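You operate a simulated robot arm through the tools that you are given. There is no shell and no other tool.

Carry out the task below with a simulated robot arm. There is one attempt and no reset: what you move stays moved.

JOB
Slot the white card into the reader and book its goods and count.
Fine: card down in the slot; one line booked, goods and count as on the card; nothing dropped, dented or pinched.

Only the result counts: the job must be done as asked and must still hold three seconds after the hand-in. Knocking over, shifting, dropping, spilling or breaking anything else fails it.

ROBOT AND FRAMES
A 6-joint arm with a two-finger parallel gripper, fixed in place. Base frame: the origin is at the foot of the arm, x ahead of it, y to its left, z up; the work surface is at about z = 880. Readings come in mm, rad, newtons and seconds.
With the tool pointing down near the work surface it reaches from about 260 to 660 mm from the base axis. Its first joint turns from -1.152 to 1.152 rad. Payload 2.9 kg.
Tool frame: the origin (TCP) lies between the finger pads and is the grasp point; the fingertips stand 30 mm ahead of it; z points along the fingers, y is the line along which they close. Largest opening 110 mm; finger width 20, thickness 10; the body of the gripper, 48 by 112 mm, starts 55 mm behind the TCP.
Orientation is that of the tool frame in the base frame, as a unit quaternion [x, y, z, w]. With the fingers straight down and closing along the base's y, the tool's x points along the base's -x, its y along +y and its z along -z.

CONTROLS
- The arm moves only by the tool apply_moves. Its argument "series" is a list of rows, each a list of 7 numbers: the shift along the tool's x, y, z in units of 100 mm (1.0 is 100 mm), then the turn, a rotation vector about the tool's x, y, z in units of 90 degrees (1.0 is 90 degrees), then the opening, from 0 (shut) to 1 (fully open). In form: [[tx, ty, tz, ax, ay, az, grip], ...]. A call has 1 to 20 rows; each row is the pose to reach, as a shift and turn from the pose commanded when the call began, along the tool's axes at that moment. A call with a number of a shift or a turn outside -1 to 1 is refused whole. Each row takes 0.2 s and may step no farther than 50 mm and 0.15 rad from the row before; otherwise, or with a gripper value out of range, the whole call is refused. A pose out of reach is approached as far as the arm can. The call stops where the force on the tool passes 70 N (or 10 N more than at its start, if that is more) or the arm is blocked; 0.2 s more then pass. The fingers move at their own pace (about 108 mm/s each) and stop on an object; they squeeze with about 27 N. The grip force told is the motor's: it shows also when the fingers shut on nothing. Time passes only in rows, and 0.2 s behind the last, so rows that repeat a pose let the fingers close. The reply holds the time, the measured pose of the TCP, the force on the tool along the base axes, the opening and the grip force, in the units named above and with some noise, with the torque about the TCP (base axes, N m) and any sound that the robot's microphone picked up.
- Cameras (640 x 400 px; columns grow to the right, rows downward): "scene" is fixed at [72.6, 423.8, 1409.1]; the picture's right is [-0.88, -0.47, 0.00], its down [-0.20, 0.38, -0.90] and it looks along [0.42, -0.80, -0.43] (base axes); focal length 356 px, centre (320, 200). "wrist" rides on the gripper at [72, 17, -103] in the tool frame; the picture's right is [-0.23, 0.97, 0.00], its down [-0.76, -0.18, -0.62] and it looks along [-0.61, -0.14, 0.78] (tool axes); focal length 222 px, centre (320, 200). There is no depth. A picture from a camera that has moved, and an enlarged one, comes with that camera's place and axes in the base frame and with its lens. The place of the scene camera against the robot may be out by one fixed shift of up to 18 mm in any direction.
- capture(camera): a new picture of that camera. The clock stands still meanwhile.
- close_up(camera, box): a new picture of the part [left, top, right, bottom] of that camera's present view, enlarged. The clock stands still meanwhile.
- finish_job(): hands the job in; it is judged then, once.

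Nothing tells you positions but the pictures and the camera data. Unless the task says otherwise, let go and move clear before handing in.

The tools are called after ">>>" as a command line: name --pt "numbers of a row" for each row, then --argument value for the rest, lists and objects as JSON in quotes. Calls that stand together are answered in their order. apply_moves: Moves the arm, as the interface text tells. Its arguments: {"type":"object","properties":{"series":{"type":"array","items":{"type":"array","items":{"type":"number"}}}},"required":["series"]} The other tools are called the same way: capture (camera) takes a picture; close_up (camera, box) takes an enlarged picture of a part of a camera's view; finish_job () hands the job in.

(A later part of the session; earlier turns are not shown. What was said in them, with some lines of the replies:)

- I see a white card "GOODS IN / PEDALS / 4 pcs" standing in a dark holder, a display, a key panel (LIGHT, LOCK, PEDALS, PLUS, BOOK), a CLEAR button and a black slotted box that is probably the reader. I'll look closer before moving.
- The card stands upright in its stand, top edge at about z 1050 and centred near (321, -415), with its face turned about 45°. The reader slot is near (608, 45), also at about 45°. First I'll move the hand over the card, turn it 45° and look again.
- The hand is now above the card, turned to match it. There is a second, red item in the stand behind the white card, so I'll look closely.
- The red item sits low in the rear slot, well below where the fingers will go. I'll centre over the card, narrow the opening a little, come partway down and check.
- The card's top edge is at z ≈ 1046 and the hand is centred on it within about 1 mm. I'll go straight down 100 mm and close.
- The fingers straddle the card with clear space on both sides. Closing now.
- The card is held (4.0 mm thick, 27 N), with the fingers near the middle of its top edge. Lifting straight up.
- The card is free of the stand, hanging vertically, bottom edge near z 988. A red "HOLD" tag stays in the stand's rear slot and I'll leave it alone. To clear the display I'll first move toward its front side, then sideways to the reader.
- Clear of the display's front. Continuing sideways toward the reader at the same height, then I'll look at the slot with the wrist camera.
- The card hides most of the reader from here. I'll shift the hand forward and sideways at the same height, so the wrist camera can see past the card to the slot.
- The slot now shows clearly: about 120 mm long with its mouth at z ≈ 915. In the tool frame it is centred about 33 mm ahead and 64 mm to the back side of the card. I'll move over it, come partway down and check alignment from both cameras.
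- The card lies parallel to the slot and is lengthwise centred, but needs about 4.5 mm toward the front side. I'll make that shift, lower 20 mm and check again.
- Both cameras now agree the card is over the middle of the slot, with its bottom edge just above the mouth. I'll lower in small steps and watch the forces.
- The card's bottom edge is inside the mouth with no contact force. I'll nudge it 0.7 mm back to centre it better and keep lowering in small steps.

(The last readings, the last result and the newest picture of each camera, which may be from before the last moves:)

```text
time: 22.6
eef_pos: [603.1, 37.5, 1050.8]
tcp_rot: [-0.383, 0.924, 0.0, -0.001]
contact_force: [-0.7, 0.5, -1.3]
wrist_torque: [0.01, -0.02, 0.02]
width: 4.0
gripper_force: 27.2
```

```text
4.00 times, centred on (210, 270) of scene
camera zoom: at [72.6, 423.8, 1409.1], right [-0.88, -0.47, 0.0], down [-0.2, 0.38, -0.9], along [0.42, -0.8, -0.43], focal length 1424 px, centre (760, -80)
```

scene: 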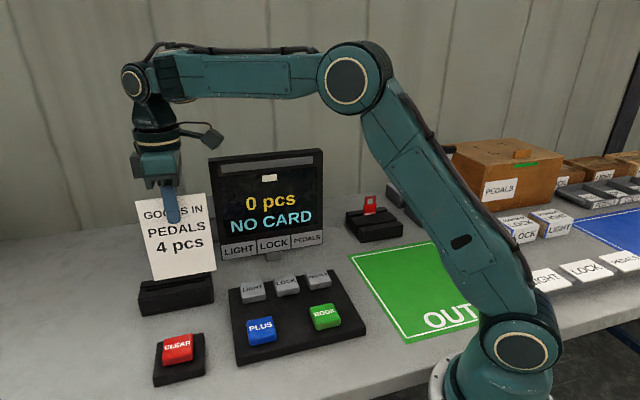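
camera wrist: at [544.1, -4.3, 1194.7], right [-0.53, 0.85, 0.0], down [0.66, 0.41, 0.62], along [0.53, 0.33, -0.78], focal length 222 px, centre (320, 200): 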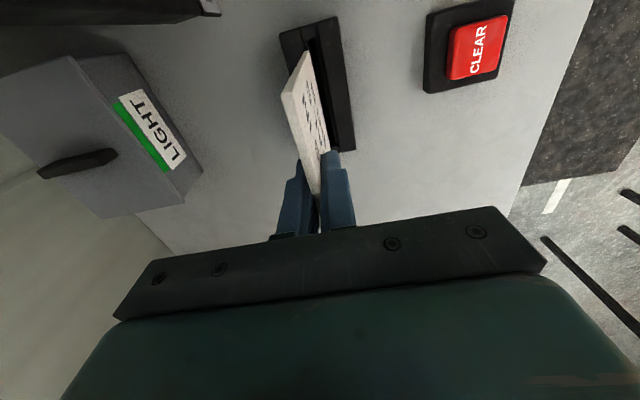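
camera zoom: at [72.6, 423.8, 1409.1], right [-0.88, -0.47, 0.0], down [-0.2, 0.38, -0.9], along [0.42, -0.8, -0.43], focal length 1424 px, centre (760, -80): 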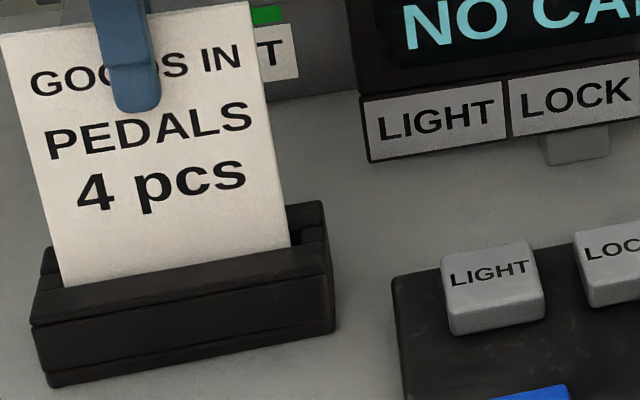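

>>> apply_moves --pt "0 0 0.015 0 0 0 0" --pt "0 0 0.03 0 0 0 0" --pt "0 0 0.045 0 0 0 0" --pt "0 0 0.06 0 0 0 0" --pt "0 0 0.06 0 0 0 0"

>>> close_up --camera "scene" --box '[130, 160, 330, 320]'

```text
time: 23.8
eef_pos: [602.7, 36.5, 1045.7]
tcp_rot: [-0.383, 0.924, 0.001, 0.0]
contact_force: [0.0, 0.3, -0.2]
wrist_torque: [0.01, 0.02, 0.0]
width: 3.7
gripper_force: 26.8
```

```text
2.50 times, centred on (230, 240) of scene
camera zoom: at [72.6, 423.8, 1409.1], right [-0.88, -0.47, 0.0], down [-0.2, 0.38, -0.9], along [0.42, -0.8, -0.43], focal length 890 px, centre (545, 100)
```

zoom: 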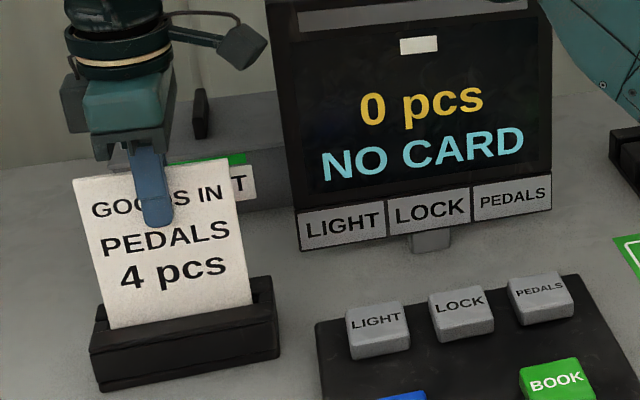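

>>> apply_moves --pt "0 0 0.01 0 0 0 0" --pt "0 0 0.02 0 0 0 0" --pt "0 0 0.03 0 0 0 0" --pt "0 0 0.04 0 0 0 0" --pt "0 0 0.04 0 0 0 0"

>>> close_up --camera "scene" --box '[130, 160, 330, 320]'

```text
time: 25.0
eef_pos: [603.8, 37.3, 1041.5]
tcp_rot: [-0.383, 0.924, 0.0, 0.0]
contact_force: [-0.5, 0.5, -0.9]
wrist_torque: [0.04, 0.02, 0.02]
width: 3.9
gripper_force: 26.8
```

```text
2.50 times, centred on (230, 240) of scene
camera zoom: at [72.6, 423.8, 1409.1], right [-0.88, -0.47, 0.0], down [-0.2, 0.38, -0.9], along [0.42, -0.8, -0.43], focal length 890 px, centre (545, 100)
```

zoom: 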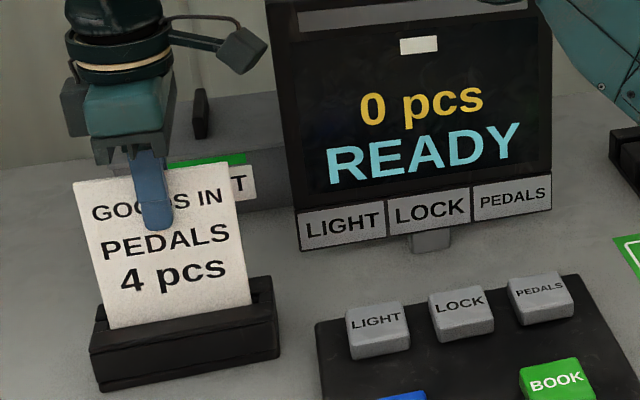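

The display now reads "READY", so the reader has detected the card. I'll feel for the slot floor in 2 mm steps before letting go.

>>> apply_moves --pt "0 0 0.007 0 0 0 0" --pt "0 0 0.014 0 0 0 0" --pt "0 0 0.02 0 0 0 0" --pt "0 0 0.02 0 0 0 0"

```text
time: 26.0
eef_pos: [603.3, 37.2, 1038.1]
tcp_rot: [-0.382, 0.924, 0.0, -0.001]
contact_force: [-0.3, 0.1, 0.0]
wrist_torque: [0.0, 0.01, 0.01]
width: 3.8
gripper_force: 27.1
```

>>> apply_moves --pt "0 0 0.007 0 0 0 0" --pt "0 0 0.014 0 0 0 0" --pt "0 0 0.02 0 0 0 0" --pt "0 0 0.02 0 0 0 0"

>>> close_up --camera "scene" --box '[130, 160, 330, 320]'

```text
time: 27.0
eef_pos: [602.3, 38.4, 1038.3]
tcp_rot: [-0.382, 0.924, 0.0, 0.0]
contact_force: [-0.4, 0.2, 0.6]
wrist_torque: [0.0, 0.0, 0.01]
width: 3.9
gripper_force: 27.6
```

```text
2.50 times, centred on (230, 240) of scene
camera zoom: at [72.6, 423.8, 1409.1], right [-0.88, -0.47, 0.0], down [-0.2, 0.38, -0.9], along [0.42, -0.8, -0.43], focal length 890 px, centre (545, 100)
```

zoom: 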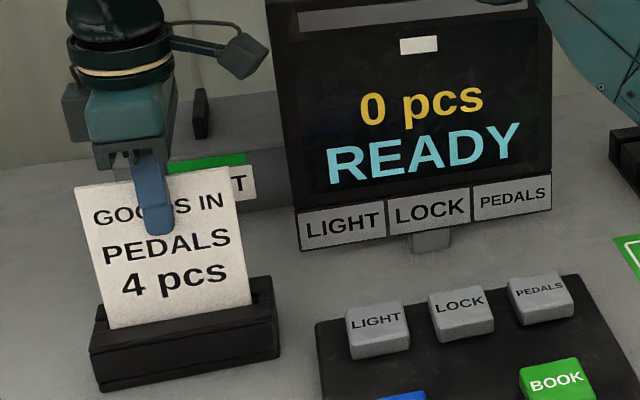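

>>> apply_moves --pt "0 0 0.007 0 0 0 0" --pt "0 0 0.014 0 0 0 0" --pt "0 0 0.02 0 0 0 0" --pt "0 0 0.02 0 0 0 0"

>>> close_up --camera "scene" --box '[130, 220, 226, 320]'

>>> close_up --camera "wrist" --box '[280, 10, 360, 60]'

```text
time: 28.0
eef_pos: [603.6, 36.3, 1036.3]
tcp_rot: [-0.382, 0.924, -0.001, 0.001]
contact_force: [-2.4, -0.2, 10.4]
wrist_torque: [-0.18, 0.36, 0.0]
width: 3.6
gripper_force: 26.8
```

```text
4.00 times, centred on (178, 270) of scene
camera zoom: at [72.3, 423.8, 1409.1], right [-0.88, -0.47, 0.0], down [-0.2, 0.38, -0.9], along [0.42, -0.8, -0.43], focal length 1424 px, centre (888, -80)
```

zoom: 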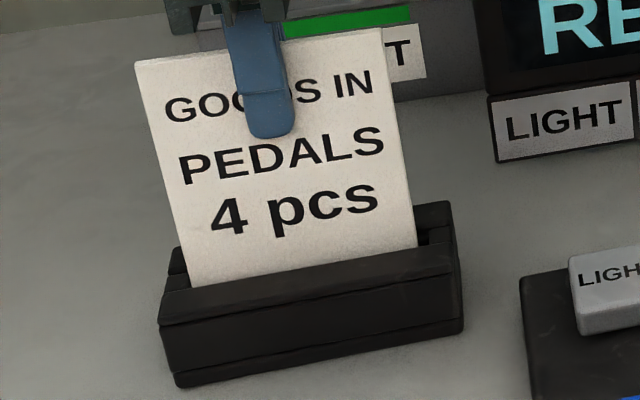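

```text
8.00 times, centred on (320, 35) of wrist
camera zoom: at [540.4, -1.8, 1139.7], right [-0.53, 0.85, 0.0], down [0.66, 0.41, 0.62], along [0.53, 0.33, -0.78], focal length 1777 px, centre (320, 1520)
```

zoom: 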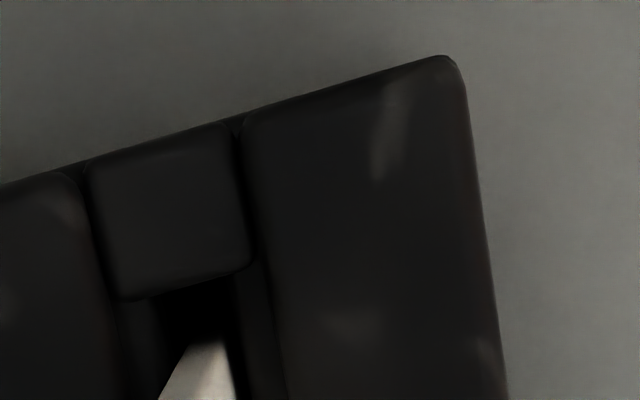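

The card touches the slot floor with about 10 N on it. I'll ease off by half a millimetre, open the fingers and lift straight up.

>>> apply_moves --pt "0 0 -0.006 0 0 0 0" --pt "0 0 -0.006 0 0 0 0"

>>> apply_moves --pt "0 0 0 0 0 0 0.1" --pt "0 0 0 0 0 0 0.25" --pt "0 0 0 0 0 0 0.4" --pt "0 0 0 0 0 0 0.4" --pt "0 0 0 0 0 0 0.4"

>>> capture --camera "scene"

>>> capture --camera "wrist"

```text
time: 28.6
eef_pos: [603.1, 37.2, 1036.6]
tcp_rot: [-0.383, 0.924, -0.001, 0.001]
contact_force: [-0.1, -0.4, 9.7]
wrist_torque: [-0.06, -0.04, -0.02]
width: 3.7
gripper_force: 26.7
```

```text
time: 29.8
eef_pos: [603.6, 37.3, 1035.5]
tcp_rot: [-0.382, 0.924, 0.0, -0.001]
contact_force: [-0.1, -0.2, -0.3]
wrist_torque: [-0.01, 0.01, 0.0]
width: 43.8
gripper_force: 0.1
```

```text
taken
```

scene: 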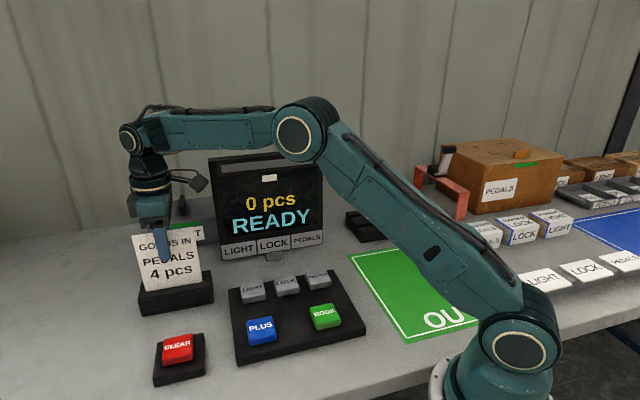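

```text
taken
camera wrist: at [540.2, -1.4, 1139.3], right [-0.53, 0.85, 0.0], down [0.66, 0.41, 0.62], along [0.53, 0.33, -0.78], focal length 222 px, centre (320, 200)
```

wrist: 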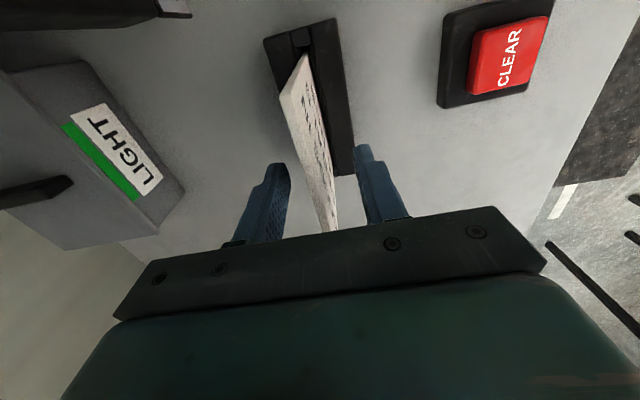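

The card stands in the slot on its own and the display says READY. Lifting clear.

>>> apply_moves --pt "0 0 -0.05 0 0 0 0.4" --pt "0 0 -0.2 0 0 0 0.4" --pt "0 0 -0.4 0 0 0 0.4" --pt "0 0 -0.65 0 0 0 0.4" --pt "0 0 -0.9 0 0 0 0.4" --pt "0 0 -1.0 0 0 0 0.4"

>>> capture --camera "scene"

>>> capture --camera "wrist"

```text
time: 31.2
eef_pos: [601.3, 35.9, 1135.7]
tcp_rot: [-0.383, 0.924, 0.0, 0.0]
contact_force: [-0.4, 0.6, 0.6]
wrist_torque: [0.02, -0.02, 0.0]
width: 44.4
gripper_force: 0.0
```

```text
taken
```

scene: 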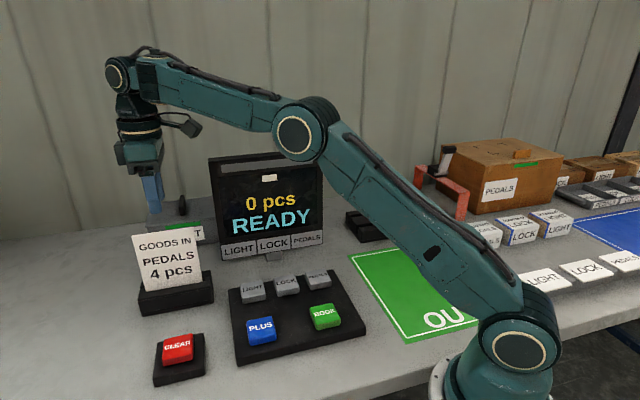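

```text
taken
camera wrist: at [538.5, -2.5, 1238.9], right [-0.53, 0.85, 0.0], down [0.66, 0.41, 0.62], along [0.53, 0.33, -0.78], focal length 222 px, centre (320, 200)
```

wrist: 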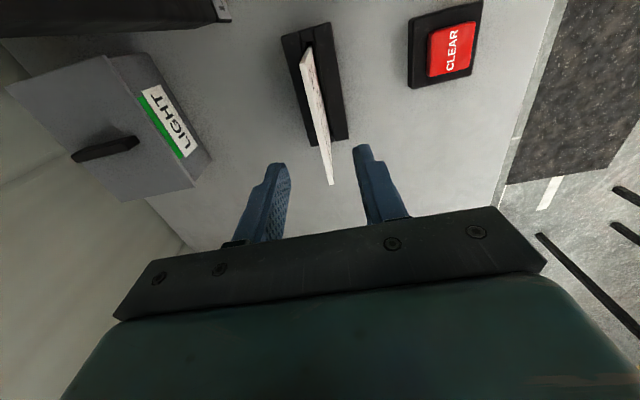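

The card stands squarely in the reader and the arm is clear. Next are the keys: I'll close the empty fingers and travel back over the key panel, to look at the PEDALS key from above.

>>> apply_moves --pt "0.1 0 0 0 0 0 0.2" --pt "0.35 0.05 0 0 0 0 0" --pt "0.65 0.12 0 0 0 0 0" --pt "0.9 0.18 0 0 0 0 0" --pt "1.0 0.2 0 0 0 0 0"

>>> apply_moves --pt "0.1 0 0 0 0 0 0" --pt "0.35 0.05 0 0 0 0 0" --pt "0.65 0.12 0 0 0 0 0" --pt "0.9 0.18 0 0 0 0 0" --pt "1.0 0.2 0 0 0 0 0"

>>> apply_moves --pt "0.1 0 0 0 0 0 0" --pt "0.35 0.05 0 0 0 0 0" --pt "0.65 0.12 0.1 0 0 0 0" --pt "0.85 0.17 0.3 0 0 0 0" --pt "0.9 0.17 0.6 0 0 0 0" --pt "0.9 0.17 0.9 0 0 0 0" --pt "0.9 0.17 1.0 0 0 0 0" --pt "0.9 0.17 1.0 0 0 0 0"

>>> capture --camera "wrist"

>>> capture --camera "scene"

```text
time: 32.4
eef_pos: [517.8, -22.0, 1137.4]
tcp_rot: [-0.383, 0.924, 0.0, 0.0]
contact_force: [0.2, -0.9, 0.4]
wrist_torque: [-0.01, 0.0, 0.05]
width: 0.0
gripper_force: 26.9
```

```text
time: 33.6
eef_pos: [433.2, -75.4, 1135.2]
tcp_rot: [-0.383, 0.924, 0.0, 0.0]
contact_force: [-0.4, 0.2, -0.1]
wrist_torque: [-0.01, 0.02, 0.01]
width: 0.1
gripper_force: 26.9
```

```text
time: 35.4
eef_pos: [356.0, -126.9, 1035.0]
tcp_rot: [-0.383, 0.924, 0.0, 0.0]
contact_force: [-0.8, -0.2, 0.3]
wrist_torque: [-0.02, 0.01, -0.02]
width: 0.0
gripper_force: 27.0
```

```text
taken
camera wrist: at [292.8, -166.5, 1138.3], right [-0.53, 0.85, 0.0], down [0.66, 0.41, 0.62], along [0.53, 0.33, -0.78], focal length 222 px, centre (320, 200)
```

wrist: 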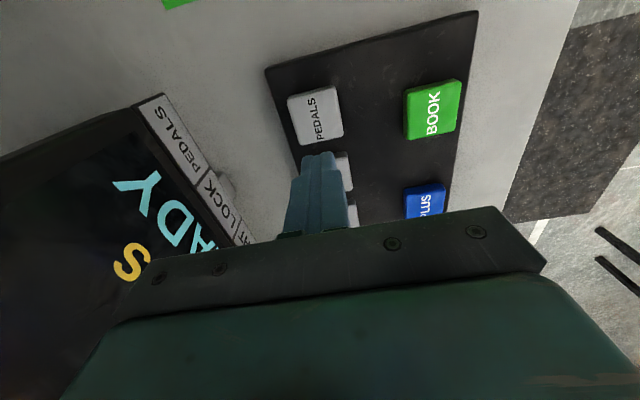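

```text
taken
```

scene: 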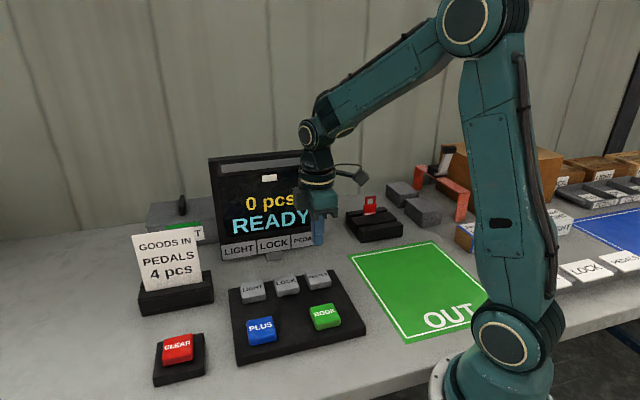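

The closed fingertips are almost over the PEDALS key, only about 4 mm off its centre. I'll centre over it and come down to about 20 mm above.

>>> apply_moves --pt "0.03 -0.04 0.1 0 0 0 0" --pt "0.03 -0.04 0.3 0 0 0 0" --pt "0.03 -0.04 0.5 0 0 0 0" --pt "0.03 -0.04 0.7 0 0 0 0" --pt "0.03 -0.04 0.8 0 0 0 0" --pt "0.03 -0.04 0.8 0 0 0 0"

>>> capture --camera "wrist"

>>> close_up --camera "scene" --box '[220, 170, 380, 350]'

```text
time: 36.8
eef_pos: [355.3, -133.7, 956.0]
tcp_rot: [-0.383, 0.924, -0.001, -0.001]
contact_force: [0.6, 0.4, -0.4]
wrist_torque: [0.03, 0.01, 0.0]
width: 0.0
gripper_force: 27.1
```

```text
taken
camera wrist: at [293.5, -172.3, 1058.7], right [-0.53, 0.85, 0.0], down [0.66, 0.41, 0.62], along [0.53, 0.33, -0.78], focal length 222 px, centre (320, 200)
```

wrist: 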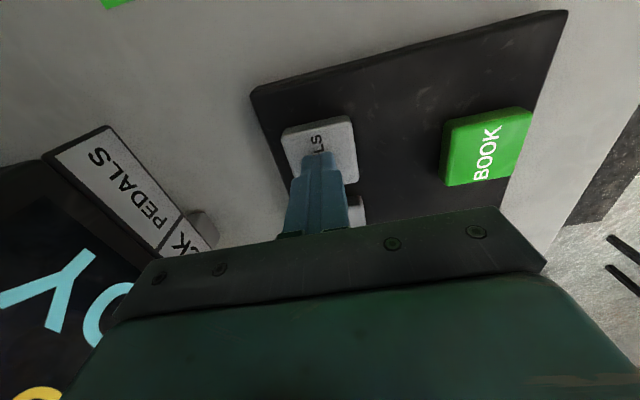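

```text
2.22 times, centred on (300, 260) of scene
camera zoom: at [72.6, 423.8, 1409.1], right [-0.88, -0.47, 0.0], down [-0.2, 0.38, -0.9], along [0.42, -0.8, -0.43], focal length 791 px, centre (364, 67)
```

zoom: 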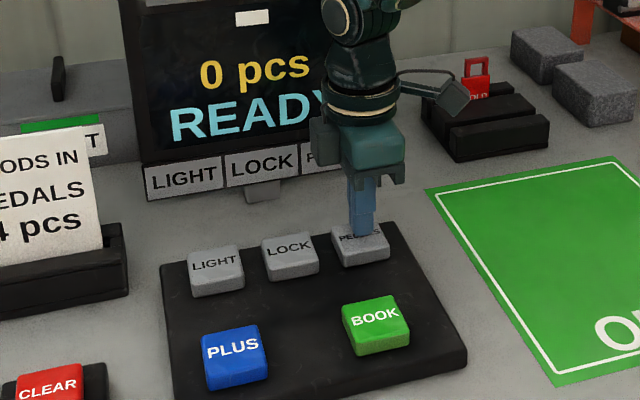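

The fingertips are centred over PEDALS. I'll lower gently in small steps until the key responds.

>>> apply_moves --pt "0 0 0.04 0 0 0 0" --pt "0 0 0.08 0 0 0 0" --pt "0 0 0.12 0 0 0 0" --pt "0 0 0.12 0 0 0 0"

>>> apply_moves --pt "0 0 0.01 0 0 0 0" --pt "0 0 0.02 0 0 0 0" --pt "0 0 0.03 0 0 0 0" --pt "0 0 0.03 0 0 0 0"

>>> close_up --camera "scene" --box '[200, 150, 380, 300]'

```text
time: 37.8
eef_pos: [358.5, -132.2, 944.3]
tcp_rot: [-0.382, 0.924, -0.001, 0.001]
contact_force: [-7.1, -3.9, 20.8]
wrist_torque: [-0.1, 0.22, -0.01]
width: 0.0
gripper_force: 27.0
heard: click
```

```text
time: 38.8
eef_pos: [358.0, -132.8, 941.0]
tcp_rot: [-0.382, 0.924, -0.001, 0.0]
contact_force: [-14.0, -3.1, 42.5]
wrist_torque: [-0.15, 0.45, -0.04]
width: 0.0
gripper_force: 26.8
```

```text
2.67 times, centred on (290, 225) of scene
camera zoom: at [71.7, 423.9, 1409.1], right [-0.88, -0.47, 0.0], down [-0.2, 0.38, -0.9], along [0.42, -0.8, -0.43], focal length 950 px, centre (400, 133)
```

zoom: 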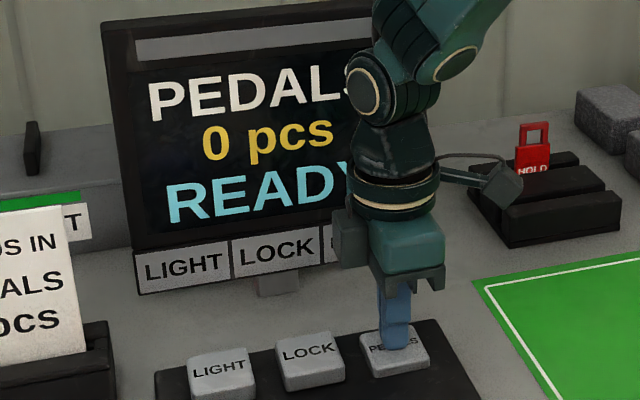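

Click heard and the display shows "PEDALS, 0 pcs, READY". I'll back off upward now.

>>> apply_moves --pt "0 0 -0.03 0 0 0 0" --pt "0 0 -0.08 0 0 0 0" --pt "0 0 -0.2 0 0 0 0" --pt "0 0 -0.4 0 0 0 0" --pt "0 0 -0.6 0 0 0 0" --pt "0 0 -0.8 0 0 0 0"

>>> capture --camera "scene"

>>> capture --camera "wrist"

```text
time: 40.2
eef_pos: [358.8, -133.2, 1021.5]
tcp_rot: [-0.382, 0.924, 0.0, 0.001]
contact_force: [-0.2, -0.8, -0.4]
wrist_torque: [-0.01, 0.01, 0.03]
width: 0.0
gripper_force: 27.3
```

```text
taken
```

scene: 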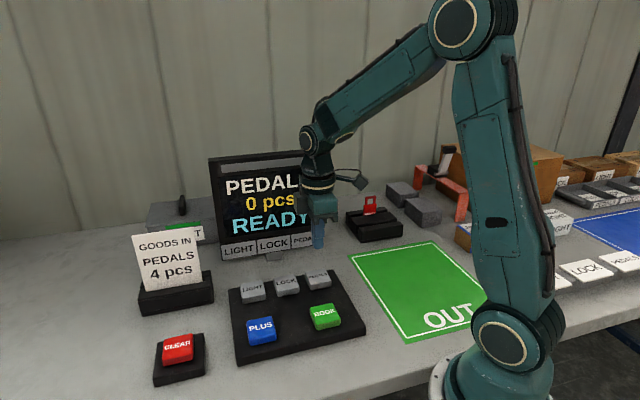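

```text
taken
camera wrist: at [295.5, -172.4, 1126.1], right [-0.53, 0.85, 0.0], down [0.66, 0.41, 0.62], along [0.53, 0.33, -0.78], focal length 222 px, centre (320, 200)
```

wrist: 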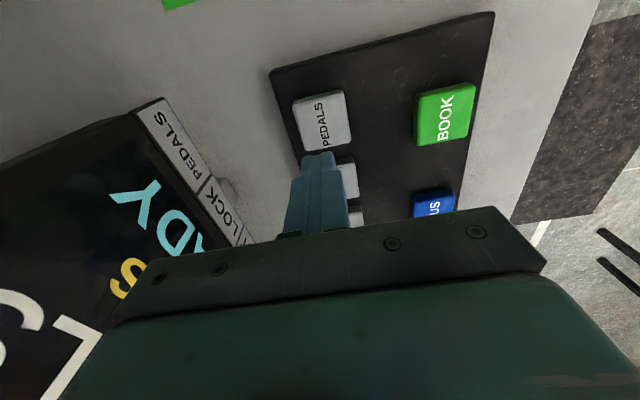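

PEDALS is registered. Next is PLUS, about 180 mm to the left. I'll move above it at this height and check.

>>> apply_moves --pt "-0.1 0.08 0 0 0 0 0" --pt "-0.3 0.24 0 0 0 0 0" --pt "-0.5 0.4 0 0 0 0 0" --pt "-0.65 0.5 0 0 0 0 0" --pt "-0.7 0.55 0 0 0 0 0"

>>> apply_moves --pt "-0.1 0.08 0 0 0 0 0" --pt "-0.3 0.24 0 0 0 0 0" --pt "-0.5 0.4 0 0 0 0 0" --pt "-0.65 0.5 0 0 0 0 0" --pt "-0.71 0.557 0 0 0 0 0" --pt "-0.71 0.557 0 0 0 0 0"

>>> capture --camera "wrist"

>>> capture --camera "scene"

```text
time: 41.4
eef_pos: [369.4, -44.1, 1018.9]
tcp_rot: [-0.382, 0.924, 0.0, 0.0]
contact_force: [-0.2, -0.1, 0.3]
wrist_torque: [-0.01, -0.03, 0.01]
width: 0.1
gripper_force: 26.7
```

```text
time: 42.8
eef_pos: [380.7, 43.1, 1019.4]
tcp_rot: [-0.383, 0.924, 0.0, 0.0]
contact_force: [0.7, -0.7, -0.3]
wrist_torque: [-0.02, 0.02, 0.03]
width: 0.0
gripper_force: 26.7
```

```text
taken
camera wrist: at [317.7, 5.0, 1123.4], right [-0.53, 0.85, 0.0], down [0.66, 0.41, 0.62], along [0.53, 0.33, -0.78], focal length 222 px, centre (320, 200)
```

wrist: 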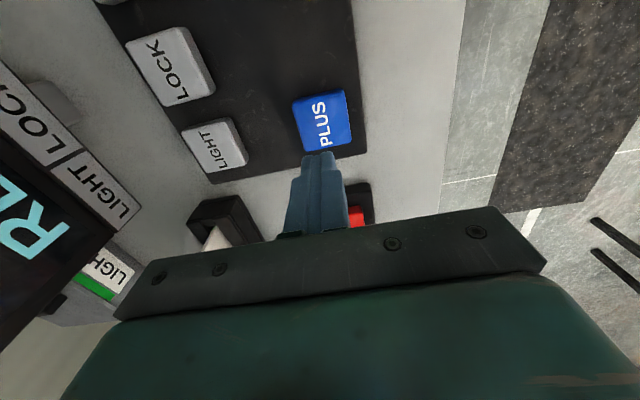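

```text
taken
```

scene: 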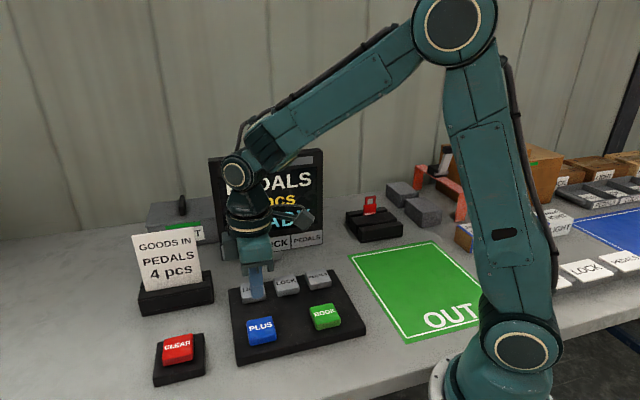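

The PLUS key lies in the same place under the hand as PEDALS did, so it is centred. Lowering to it in steps.

>>> apply_moves --pt "0 0 0.2 0 0 0 0" --pt "0 0 0.4 0 0 0 0" --pt "0 0 0.58 0 0 0 0" --pt "0 0 0.65 0 0 0 0" --pt "0 0 0.7 0 0 0 0" --pt "0 0 0.7 0 0 0 0"

>>> capture --camera "wrist"

>>> close_up --camera "scene" --box '[200, 150, 360, 360]'

```text
time: 44.2
eef_pos: [382.0, 44.2, 950.1]
tcp_rot: [-0.383, 0.924, 0.0, 0.001]
contact_force: [-0.5, -0.4, 1.0]
wrist_torque: [0.02, -0.04, -0.01]
width: 0.1
gripper_force: 27.4
```

```text
taken
camera wrist: at [318.5, 6.0, 1053.2], right [-0.53, 0.85, 0.0], down [0.66, 0.41, 0.62], along [0.53, 0.33, -0.78], focal length 222 px, centre (320, 200)
```

wrist: 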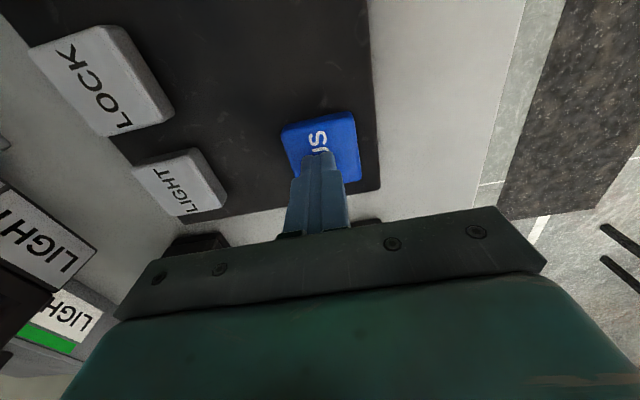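

```text
1.90 times, centred on (280, 255) of scene
camera zoom: at [72.6, 423.8, 1409.1], right [-0.88, -0.47, 0.0], down [-0.2, 0.38, -0.9], along [0.42, -0.8, -0.43], focal length 678 px, centre (396, 95)
```

zoom: 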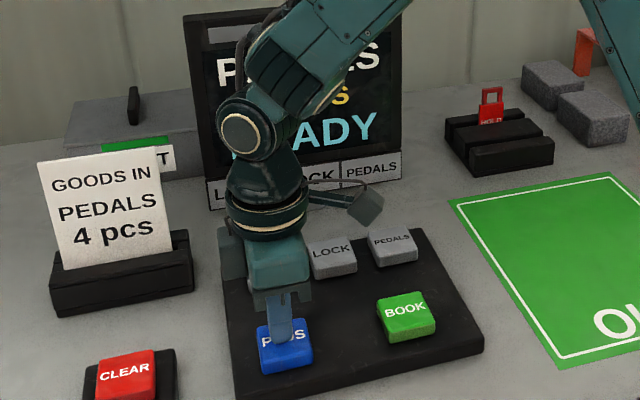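

>>> apply_moves --pt "0 0 0.015 0 0 0 0" --pt "0 0 0.03 0 0 0 0" --pt "0 0 0.03 0 0 0 0"

```text
time: 45.0
eef_pos: [381.0, 45.5, 948.0]
tcp_rot: [-0.382, 0.924, 0.0, 0.0]
contact_force: [1.1, -0.4, 1.5]
wrist_torque: [0.0, -0.01, -0.01]
width: 0.1
gripper_force: 27.4
heard: click
```

A click came with only about 1.5 N, so these keys are light. I'll release and check the count.

>>> apply_moves --pt "0 0 -0.03 0 0 0 0" --pt "0 0 -0.1 0 0 0 0" --pt "0 0 -0.1 0 0 0 0"

>>> close_up --camera "scene" --box '[200, 150, 360, 260]'

>>> capture --camera "wrist"

```text
time: 45.8
eef_pos: [380.0, 46.8, 957.8]
tcp_rot: [-0.383, 0.924, 0.0, 0.0]
contact_force: [0.0, 0.0, 0.5]
wrist_torque: [-0.02, 0.04, 0.03]
width: 0.0
gripper_force: 26.7
```

```text
3.64 times, centred on (280, 205) of scene
camera zoom: at [72.6, 423.8, 1409.1], right [-0.88, -0.47, 0.0], down [-0.2, 0.38, -0.9], along [0.42, -0.8, -0.43], focal length 1295 px, centre (466, 182)
```

zoom: 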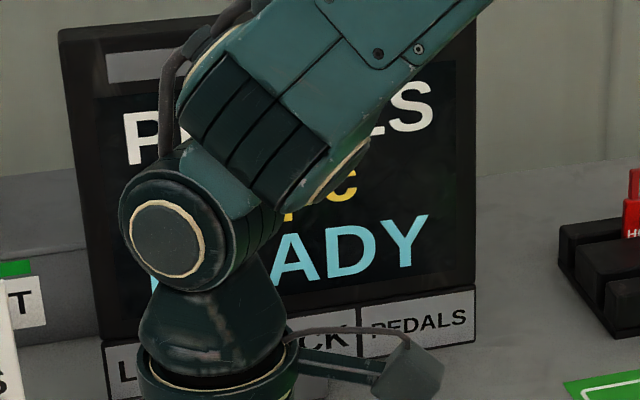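

```text
taken
camera wrist: at [317.2, 7.6, 1061.7], right [-0.53, 0.85, 0.0], down [0.66, 0.41, 0.62], along [0.53, 0.33, -0.78], focal length 222 px, centre (320, 200)
```

wrist: 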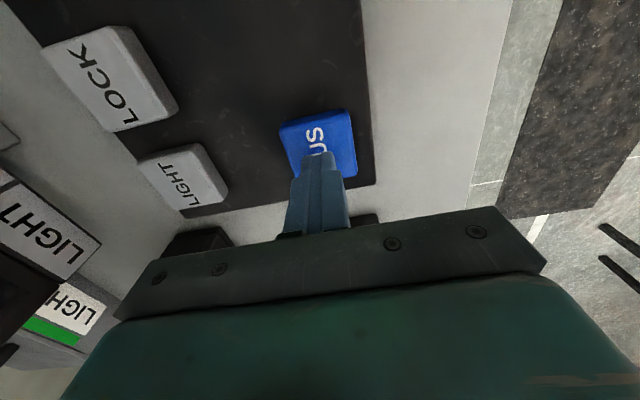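

The arm hides the count from the scene camera, so I'll raise the hand and move it aside to read it.

>>> apply_moves --pt "0 0 -0.2 0 0 0 0" --pt "0.1 0 -0.4 0 0 0 0" --pt "0.3 0 -0.6 0 0 0 0" --pt "0.55 0 -0.6 0 0 0 0" --pt "0.8 0 -0.6 0 0 0 0" --pt "1.0 0 -0.6 0 0 0 0"

>>> close_up --camera "scene" --box '[120, 150, 360, 340]'

>>> capture --camera "wrist"

```text
time: 47.2
eef_pos: [310.0, -23.8, 1017.1]
tcp_rot: [-0.382, 0.924, 0.0, 0.0]
contact_force: [0.9, -0.3, 0.3]
wrist_torque: [-0.01, 0.0, 0.0]
width: 0.0
gripper_force: 27.1
```

```text
2.11 times, centred on (240, 245) of scene
camera zoom: at [72.6, 423.8, 1409.1], right [-0.88, -0.47, 0.0], down [-0.2, 0.38, -0.9], along [0.42, -0.8, -0.43], focal length 750 px, centre (488, 105)
```

zoom: 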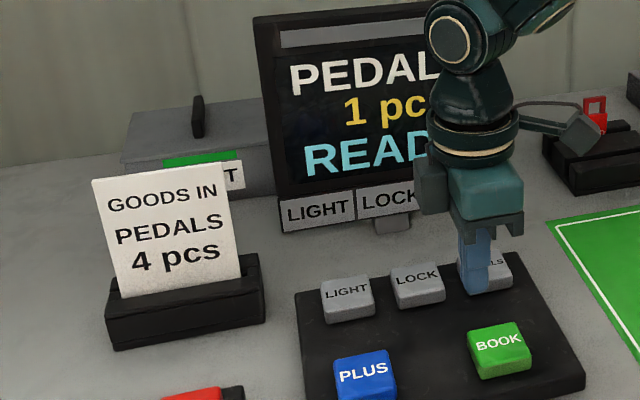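

```text
taken
camera wrist: at [246.3, -63.6, 1120.8], right [-0.53, 0.85, 0.0], down [0.66, 0.41, 0.62], along [0.53, 0.33, -0.78], focal length 222 px, centre (320, 200)
```

wrist: 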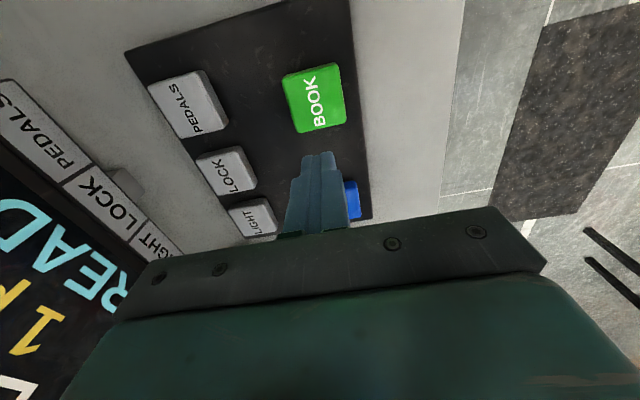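

The display reads "PEDALS, 1 pcs", so one click is one count. I'll go back to PLUS for three more presses, listening for each click.

>>> apply_moves --pt "-0.2 0 0 0 0 0 0" --pt "-0.45 0 0 0 0 0 0" --pt "-0.7 0 0 0 0 0 0" --pt "-0.9 0 0 0 0 0 0" --pt "-1.0 0 0 0 0 0 0" --pt "-1.0 0 0.2 0 0 0 0" --pt "-1.0 0 0.45 0 0 0 0" --pt "-1.0 0 0.6 0 0 0 0" --pt "-1.0 0 0.6 0 0 0 0"

>>> apply_moves --pt "0 0 0.03 0 0 0 0" --pt "0 0 0.06 0 0 0 0" --pt "0 0 0.085 0 0 0 0" --pt "0 0 0.1 0 0 0 0" --pt "0 0 0.1 0 0 0 0"

```text
time: 49.2
eef_pos: [378.0, 45.8, 955.8]
tcp_rot: [-0.383, 0.924, -0.001, 0.0]
contact_force: [0.7, -0.5, 0.5]
wrist_torque: [-0.03, -0.02, 0.01]
width: 0.0
gripper_force: 27.2
```

```text
time: 50.4
eef_pos: [378.8, 45.8, 947.1]
tcp_rot: [-0.383, 0.924, 0.0, 0.0]
contact_force: [-0.8, 0.0, 1.7]
wrist_torque: [0.04, 0.0, 0.0]
width: 0.1
gripper_force: 27.7
heard: click
```

Second click heard. Releasing, then pressing for the third.

>>> apply_moves --pt "0 0 -0.03 0 0 0 0" --pt "0 0 -0.1 0 0 0 0" --pt "0 0 -0.1 0 0 0 0"

>>> apply_moves --pt "0 0 0.03 0 0 0 0" --pt "0 0 0.06 0 0 0 0" --pt "0 0 0.085 0 0 0 0" --pt "0 0 0.1 0 0 0 0" --pt "0 0 0.1 0 0 0 0"

>>> apply_moves --pt "0 0 -0.03 0 0 0 0" --pt "0 0 -0.1 0 0 0 0" --pt "0 0 -0.1 0 0 0 0"

```text
time: 51.2
eef_pos: [380.0, 45.1, 957.5]
tcp_rot: [-0.383, 0.924, 0.001, 0.001]
contact_force: [0.2, 0.2, 1.2]
wrist_torque: [-0.02, 0.01, 0.0]
width: 0.3
gripper_force: 26.8
```

```text
time: 52.4
eef_pos: [380.6, 46.3, 947.5]
tcp_rot: [-0.383, 0.924, 0.0, 0.0]
contact_force: [-1.6, 1.0, 1.1]
wrist_torque: [0.03, 0.0, -0.01]
width: 0.0
gripper_force: 27.1
heard: click
```

```text
time: 53.2
eef_pos: [380.1, 47.2, 957.4]
tcp_rot: [-0.382, 0.924, 0.0, 0.0]
contact_force: [0.5, 0.8, 0.0]
wrist_torque: [-0.03, 0.01, -0.03]
width: 0.0
gripper_force: 27.4
```

Third click heard. Now the fourth press, then I'll move aside and read the count before booking.

>>> apply_moves --pt "0 0 0.03 0 0 0 0" --pt "0 0 0.06 0 0 0 0" --pt "0 0 0.085 0 0 0 0" --pt "0 0 0.1 0 0 0 0" --pt "0 0 0.1 0 0 0 0"

>>> apply_moves --pt "0 0 -0.03 0 0 0 0" --pt "0 0 -0.1 0 0 0 0" --pt "0 0 -0.3 0 0 0 0" --pt "0 0 -0.5 0 0 0 0" --pt "0.1 0 -0.7 0 0 0 0" --pt "0.35 0 -0.7 0 0 0 0" --pt "0.6 0 -0.7 0 0 0 0" --pt "0.85 0 -0.7 0 0 0 0" --pt "1.0 0.01 -0.7 0 0 0 0" --pt "1.0 0.01 -0.7 0 0 0 0"

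>>> close_up --camera "scene" --box '[120, 150, 360, 340]'

>>> capture --camera "wrist"

```text
time: 54.4
eef_pos: [379.5, 45.8, 947.9]
tcp_rot: [-0.382, 0.924, 0.0, 0.0]
contact_force: [0.8, 0.2, 1.8]
wrist_torque: [0.01, 0.0, -0.02]
width: 0.0
gripper_force: 27.0
heard: click
```

```text
time: 56.6
eef_pos: [308.4, -24.9, 1018.8]
tcp_rot: [-0.383, 0.924, 0.0, 0.0]
contact_force: [0.0, -0.5, -0.6]
wrist_torque: [-0.03, 0.02, 0.02]
width: 0.1
gripper_force: 27.1
```

```text
2.11 times, centred on (240, 245) of scene
camera zoom: at [72.6, 423.8, 1409.1], right [-0.88, -0.47, 0.0], down [-0.2, 0.38, -0.9], along [0.42, -0.8, -0.43], focal length 750 px, centre (488, 105)
```

zoom: 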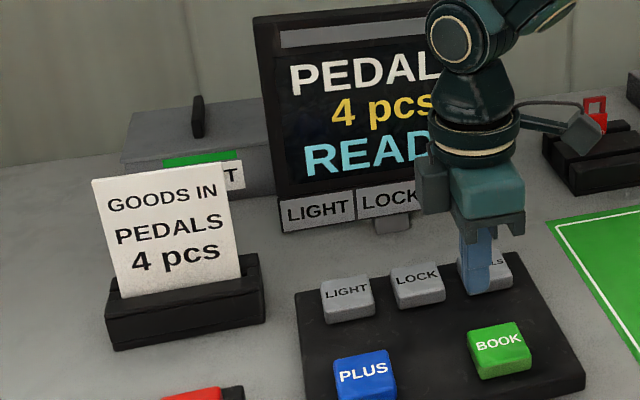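

```text
taken
camera wrist: at [245.5, -64.1, 1121.2], right [-0.53, 0.85, 0.0], down [0.66, 0.41, 0.62], along [0.53, 0.33, -0.78], focal length 222 px, centre (320, 200)
```

wrist: 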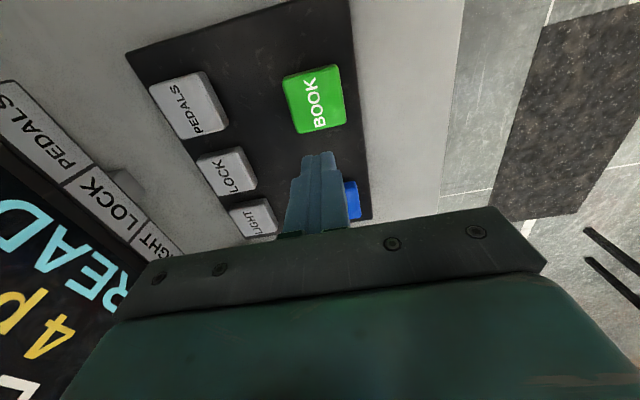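

The display reads "PEDALS, 4 pcs, READY", matching the card. Now I'll move over BOOK and come down to just above it.

>>> apply_moves --pt "0.1 0.005 0 0 0 0 0" --pt "0.22 0.01 0 0 0 0 0" --pt "0.23 0.01 0.2 0 0 0 0" --pt "0.23 0.01 0.4 0 0 0 0" --pt "0.23 0.01 0.55 0 0 0 0" --pt "0.23 0.01 0.58 0 0 0 0" --pt "0.23 0.01 0.58 0 0 0 0"

>>> capture --camera "wrist"

>>> close_up --camera "scene" --box '[200, 150, 380, 350]'

```text
time: 58.2
eef_pos: [292.1, -40.7, 958.1]
tcp_rot: [-0.382, 0.924, 0.001, 0.0]
contact_force: [-1.0, -0.3, -0.6]
wrist_torque: [-0.01, 0.03, -0.01]
width: 0.0
gripper_force: 27.2
```

```text
taken
camera wrist: at [228.6, -80.4, 1061.4], right [-0.53, 0.85, 0.0], down [0.66, 0.41, 0.62], along [0.53, 0.33, -0.78], focal length 222 px, centre (320, 200)
```

wrist: 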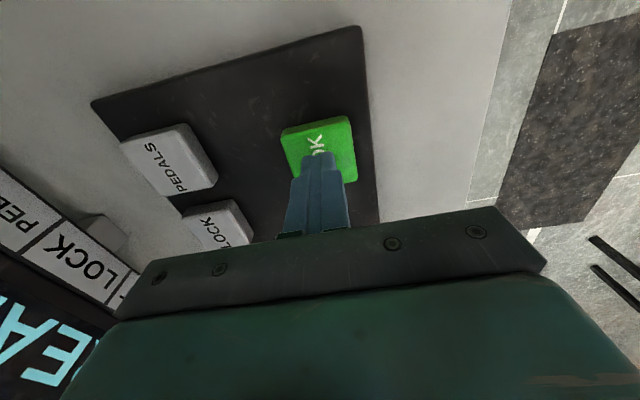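

```text
2.00 times, centred on (290, 250) of scene
camera zoom: at [72.6, 423.8, 1409.1], right [-0.88, -0.47, 0.0], down [-0.2, 0.38, -0.9], along [0.42, -0.8, -0.43], focal length 712 px, centre (380, 100)
```

zoom: 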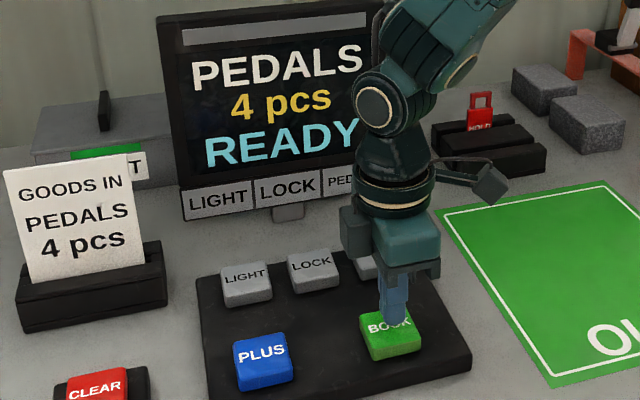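

The fingertips are on centre above BOOK, and the display still shows PEDALS, 4 pcs. Pressing once, gently.

>>> apply_moves --pt "0 0 0.04 0 0 0 0" --pt "0 0 0.08 0 0 0 0" --pt "0 0 0.105 0 0 0 0" --pt "0 0 0.12 0 0 0 0" --pt "0 0 0.12 0 0 0 0"

>>> close_up --camera "scene" --box '[200, 150, 380, 350]'

```text
time: 59.4
eef_pos: [291.4, -39.1, 945.7]
tcp_rot: [-0.383, 0.924, 0.0, 0.0]
contact_force: [0.8, -0.6, 0.6]
wrist_torque: [-0.01, 0.01, 0.01]
width: 0.0
gripper_force: 27.0
heard: click
```

```text
2.00 times, centred on (290, 250) of scene
camera zoom: at [72.6, 423.8, 1409.1], right [-0.88, -0.47, 0.0], down [-0.2, 0.38, -0.9], along [0.42, -0.8, -0.43], focal length 712 px, centre (380, 100)
```

zoom: 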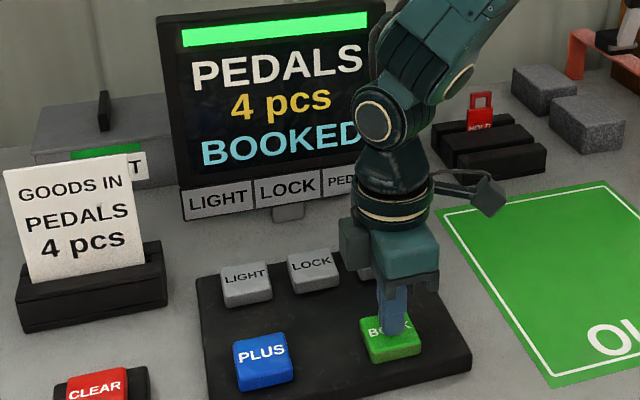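

The display shows a green bar and "PEDALS, 4 pcs, BOOKED". I'll lift straight up well clear of the keys and confirm everything stays put.

>>> apply_moves --pt "0 0 -0.04 0 0 0 0" --pt "0 0 -0.12 0 0 0 0" --pt "0 0 -0.3 0 0 0 0" --pt "0 0 -0.55 0 0 0 0" --pt "0 0 -0.8 0 0 0 0" --pt "0 0 -1.0 0 0 0 0"

>>> apply_moves --pt "0 0 -0.2 0 0 0 0" --pt "0 0 -0.45 0 0 0 0" --pt "0 0 -0.7 0 0 0 0" --pt "0 0 -0.85 0 0 0 0" --pt "0 0 -0.85 0 0 0 0"

>>> capture --camera "scene"

>>> close_up --camera "scene" --box '[120, 140, 360, 340]'

```text
time: 60.8
eef_pos: [290.9, -40.1, 1047.1]
tcp_rot: [-0.382, 0.924, 0.0, 0.0]
contact_force: [-0.2, 0.0, 0.5]
wrist_torque: [0.0, 0.03, -0.01]
width: 0.0
gripper_force: 26.9
```

```text
time: 62.0
eef_pos: [292.5, -40.7, 1133.8]
tcp_rot: [-0.383, 0.924, 0.0, 0.0]
contact_force: [0.6, 0.2, 0.3]
wrist_torque: [0.04, -0.01, 0.02]
width: 0.3
gripper_force: 27.5
```

```text
taken
```

scene: 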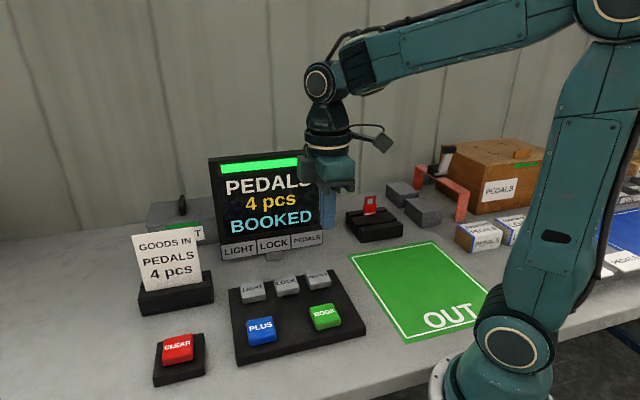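

```text
2.00 times, centred on (240, 240) of scene
camera zoom: at [72.6, 423.8, 1409.1], right [-0.88, -0.47, 0.0], down [-0.2, 0.38, -0.9], along [0.42, -0.8, -0.43], focal length 712 px, centre (480, 120)
```

zoom: 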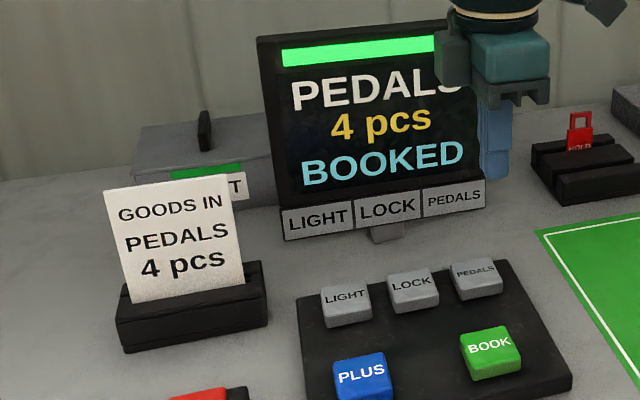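

The card stands fully down in the reader, and the display shows one line booked, "PEDALS, 4 pcs, BOOKED", as on the card. The arm is clear and everything else is where it was, so I'm handing in the job.

>>> finish_job

```text
The job is handed in.
```

I slotted the white card into the reader and booked its line. The display reads "PEDALS, 4 pcs, BOOKED", which matches the card.

- **Card:** it stands in the slot on its own. I lowered it until it touched the slot floor with about 10 N, then let go.
- **Keys:** I pressed PEDALS once, PLUS four times and BOOK once. I checked the count on the display after the first and fourth PLUS presses. The PEDALS press went about 3 mm past its click, to 42 N. The key looked normal afterwards, and the other presses took under 2 N.
- **Surroundings:** in the last picture nothing else had moved. The red "HOLD" tag is still in the card stand, and the arm is clear of the keys.

The hand-in was accepted, but no verdict came back.
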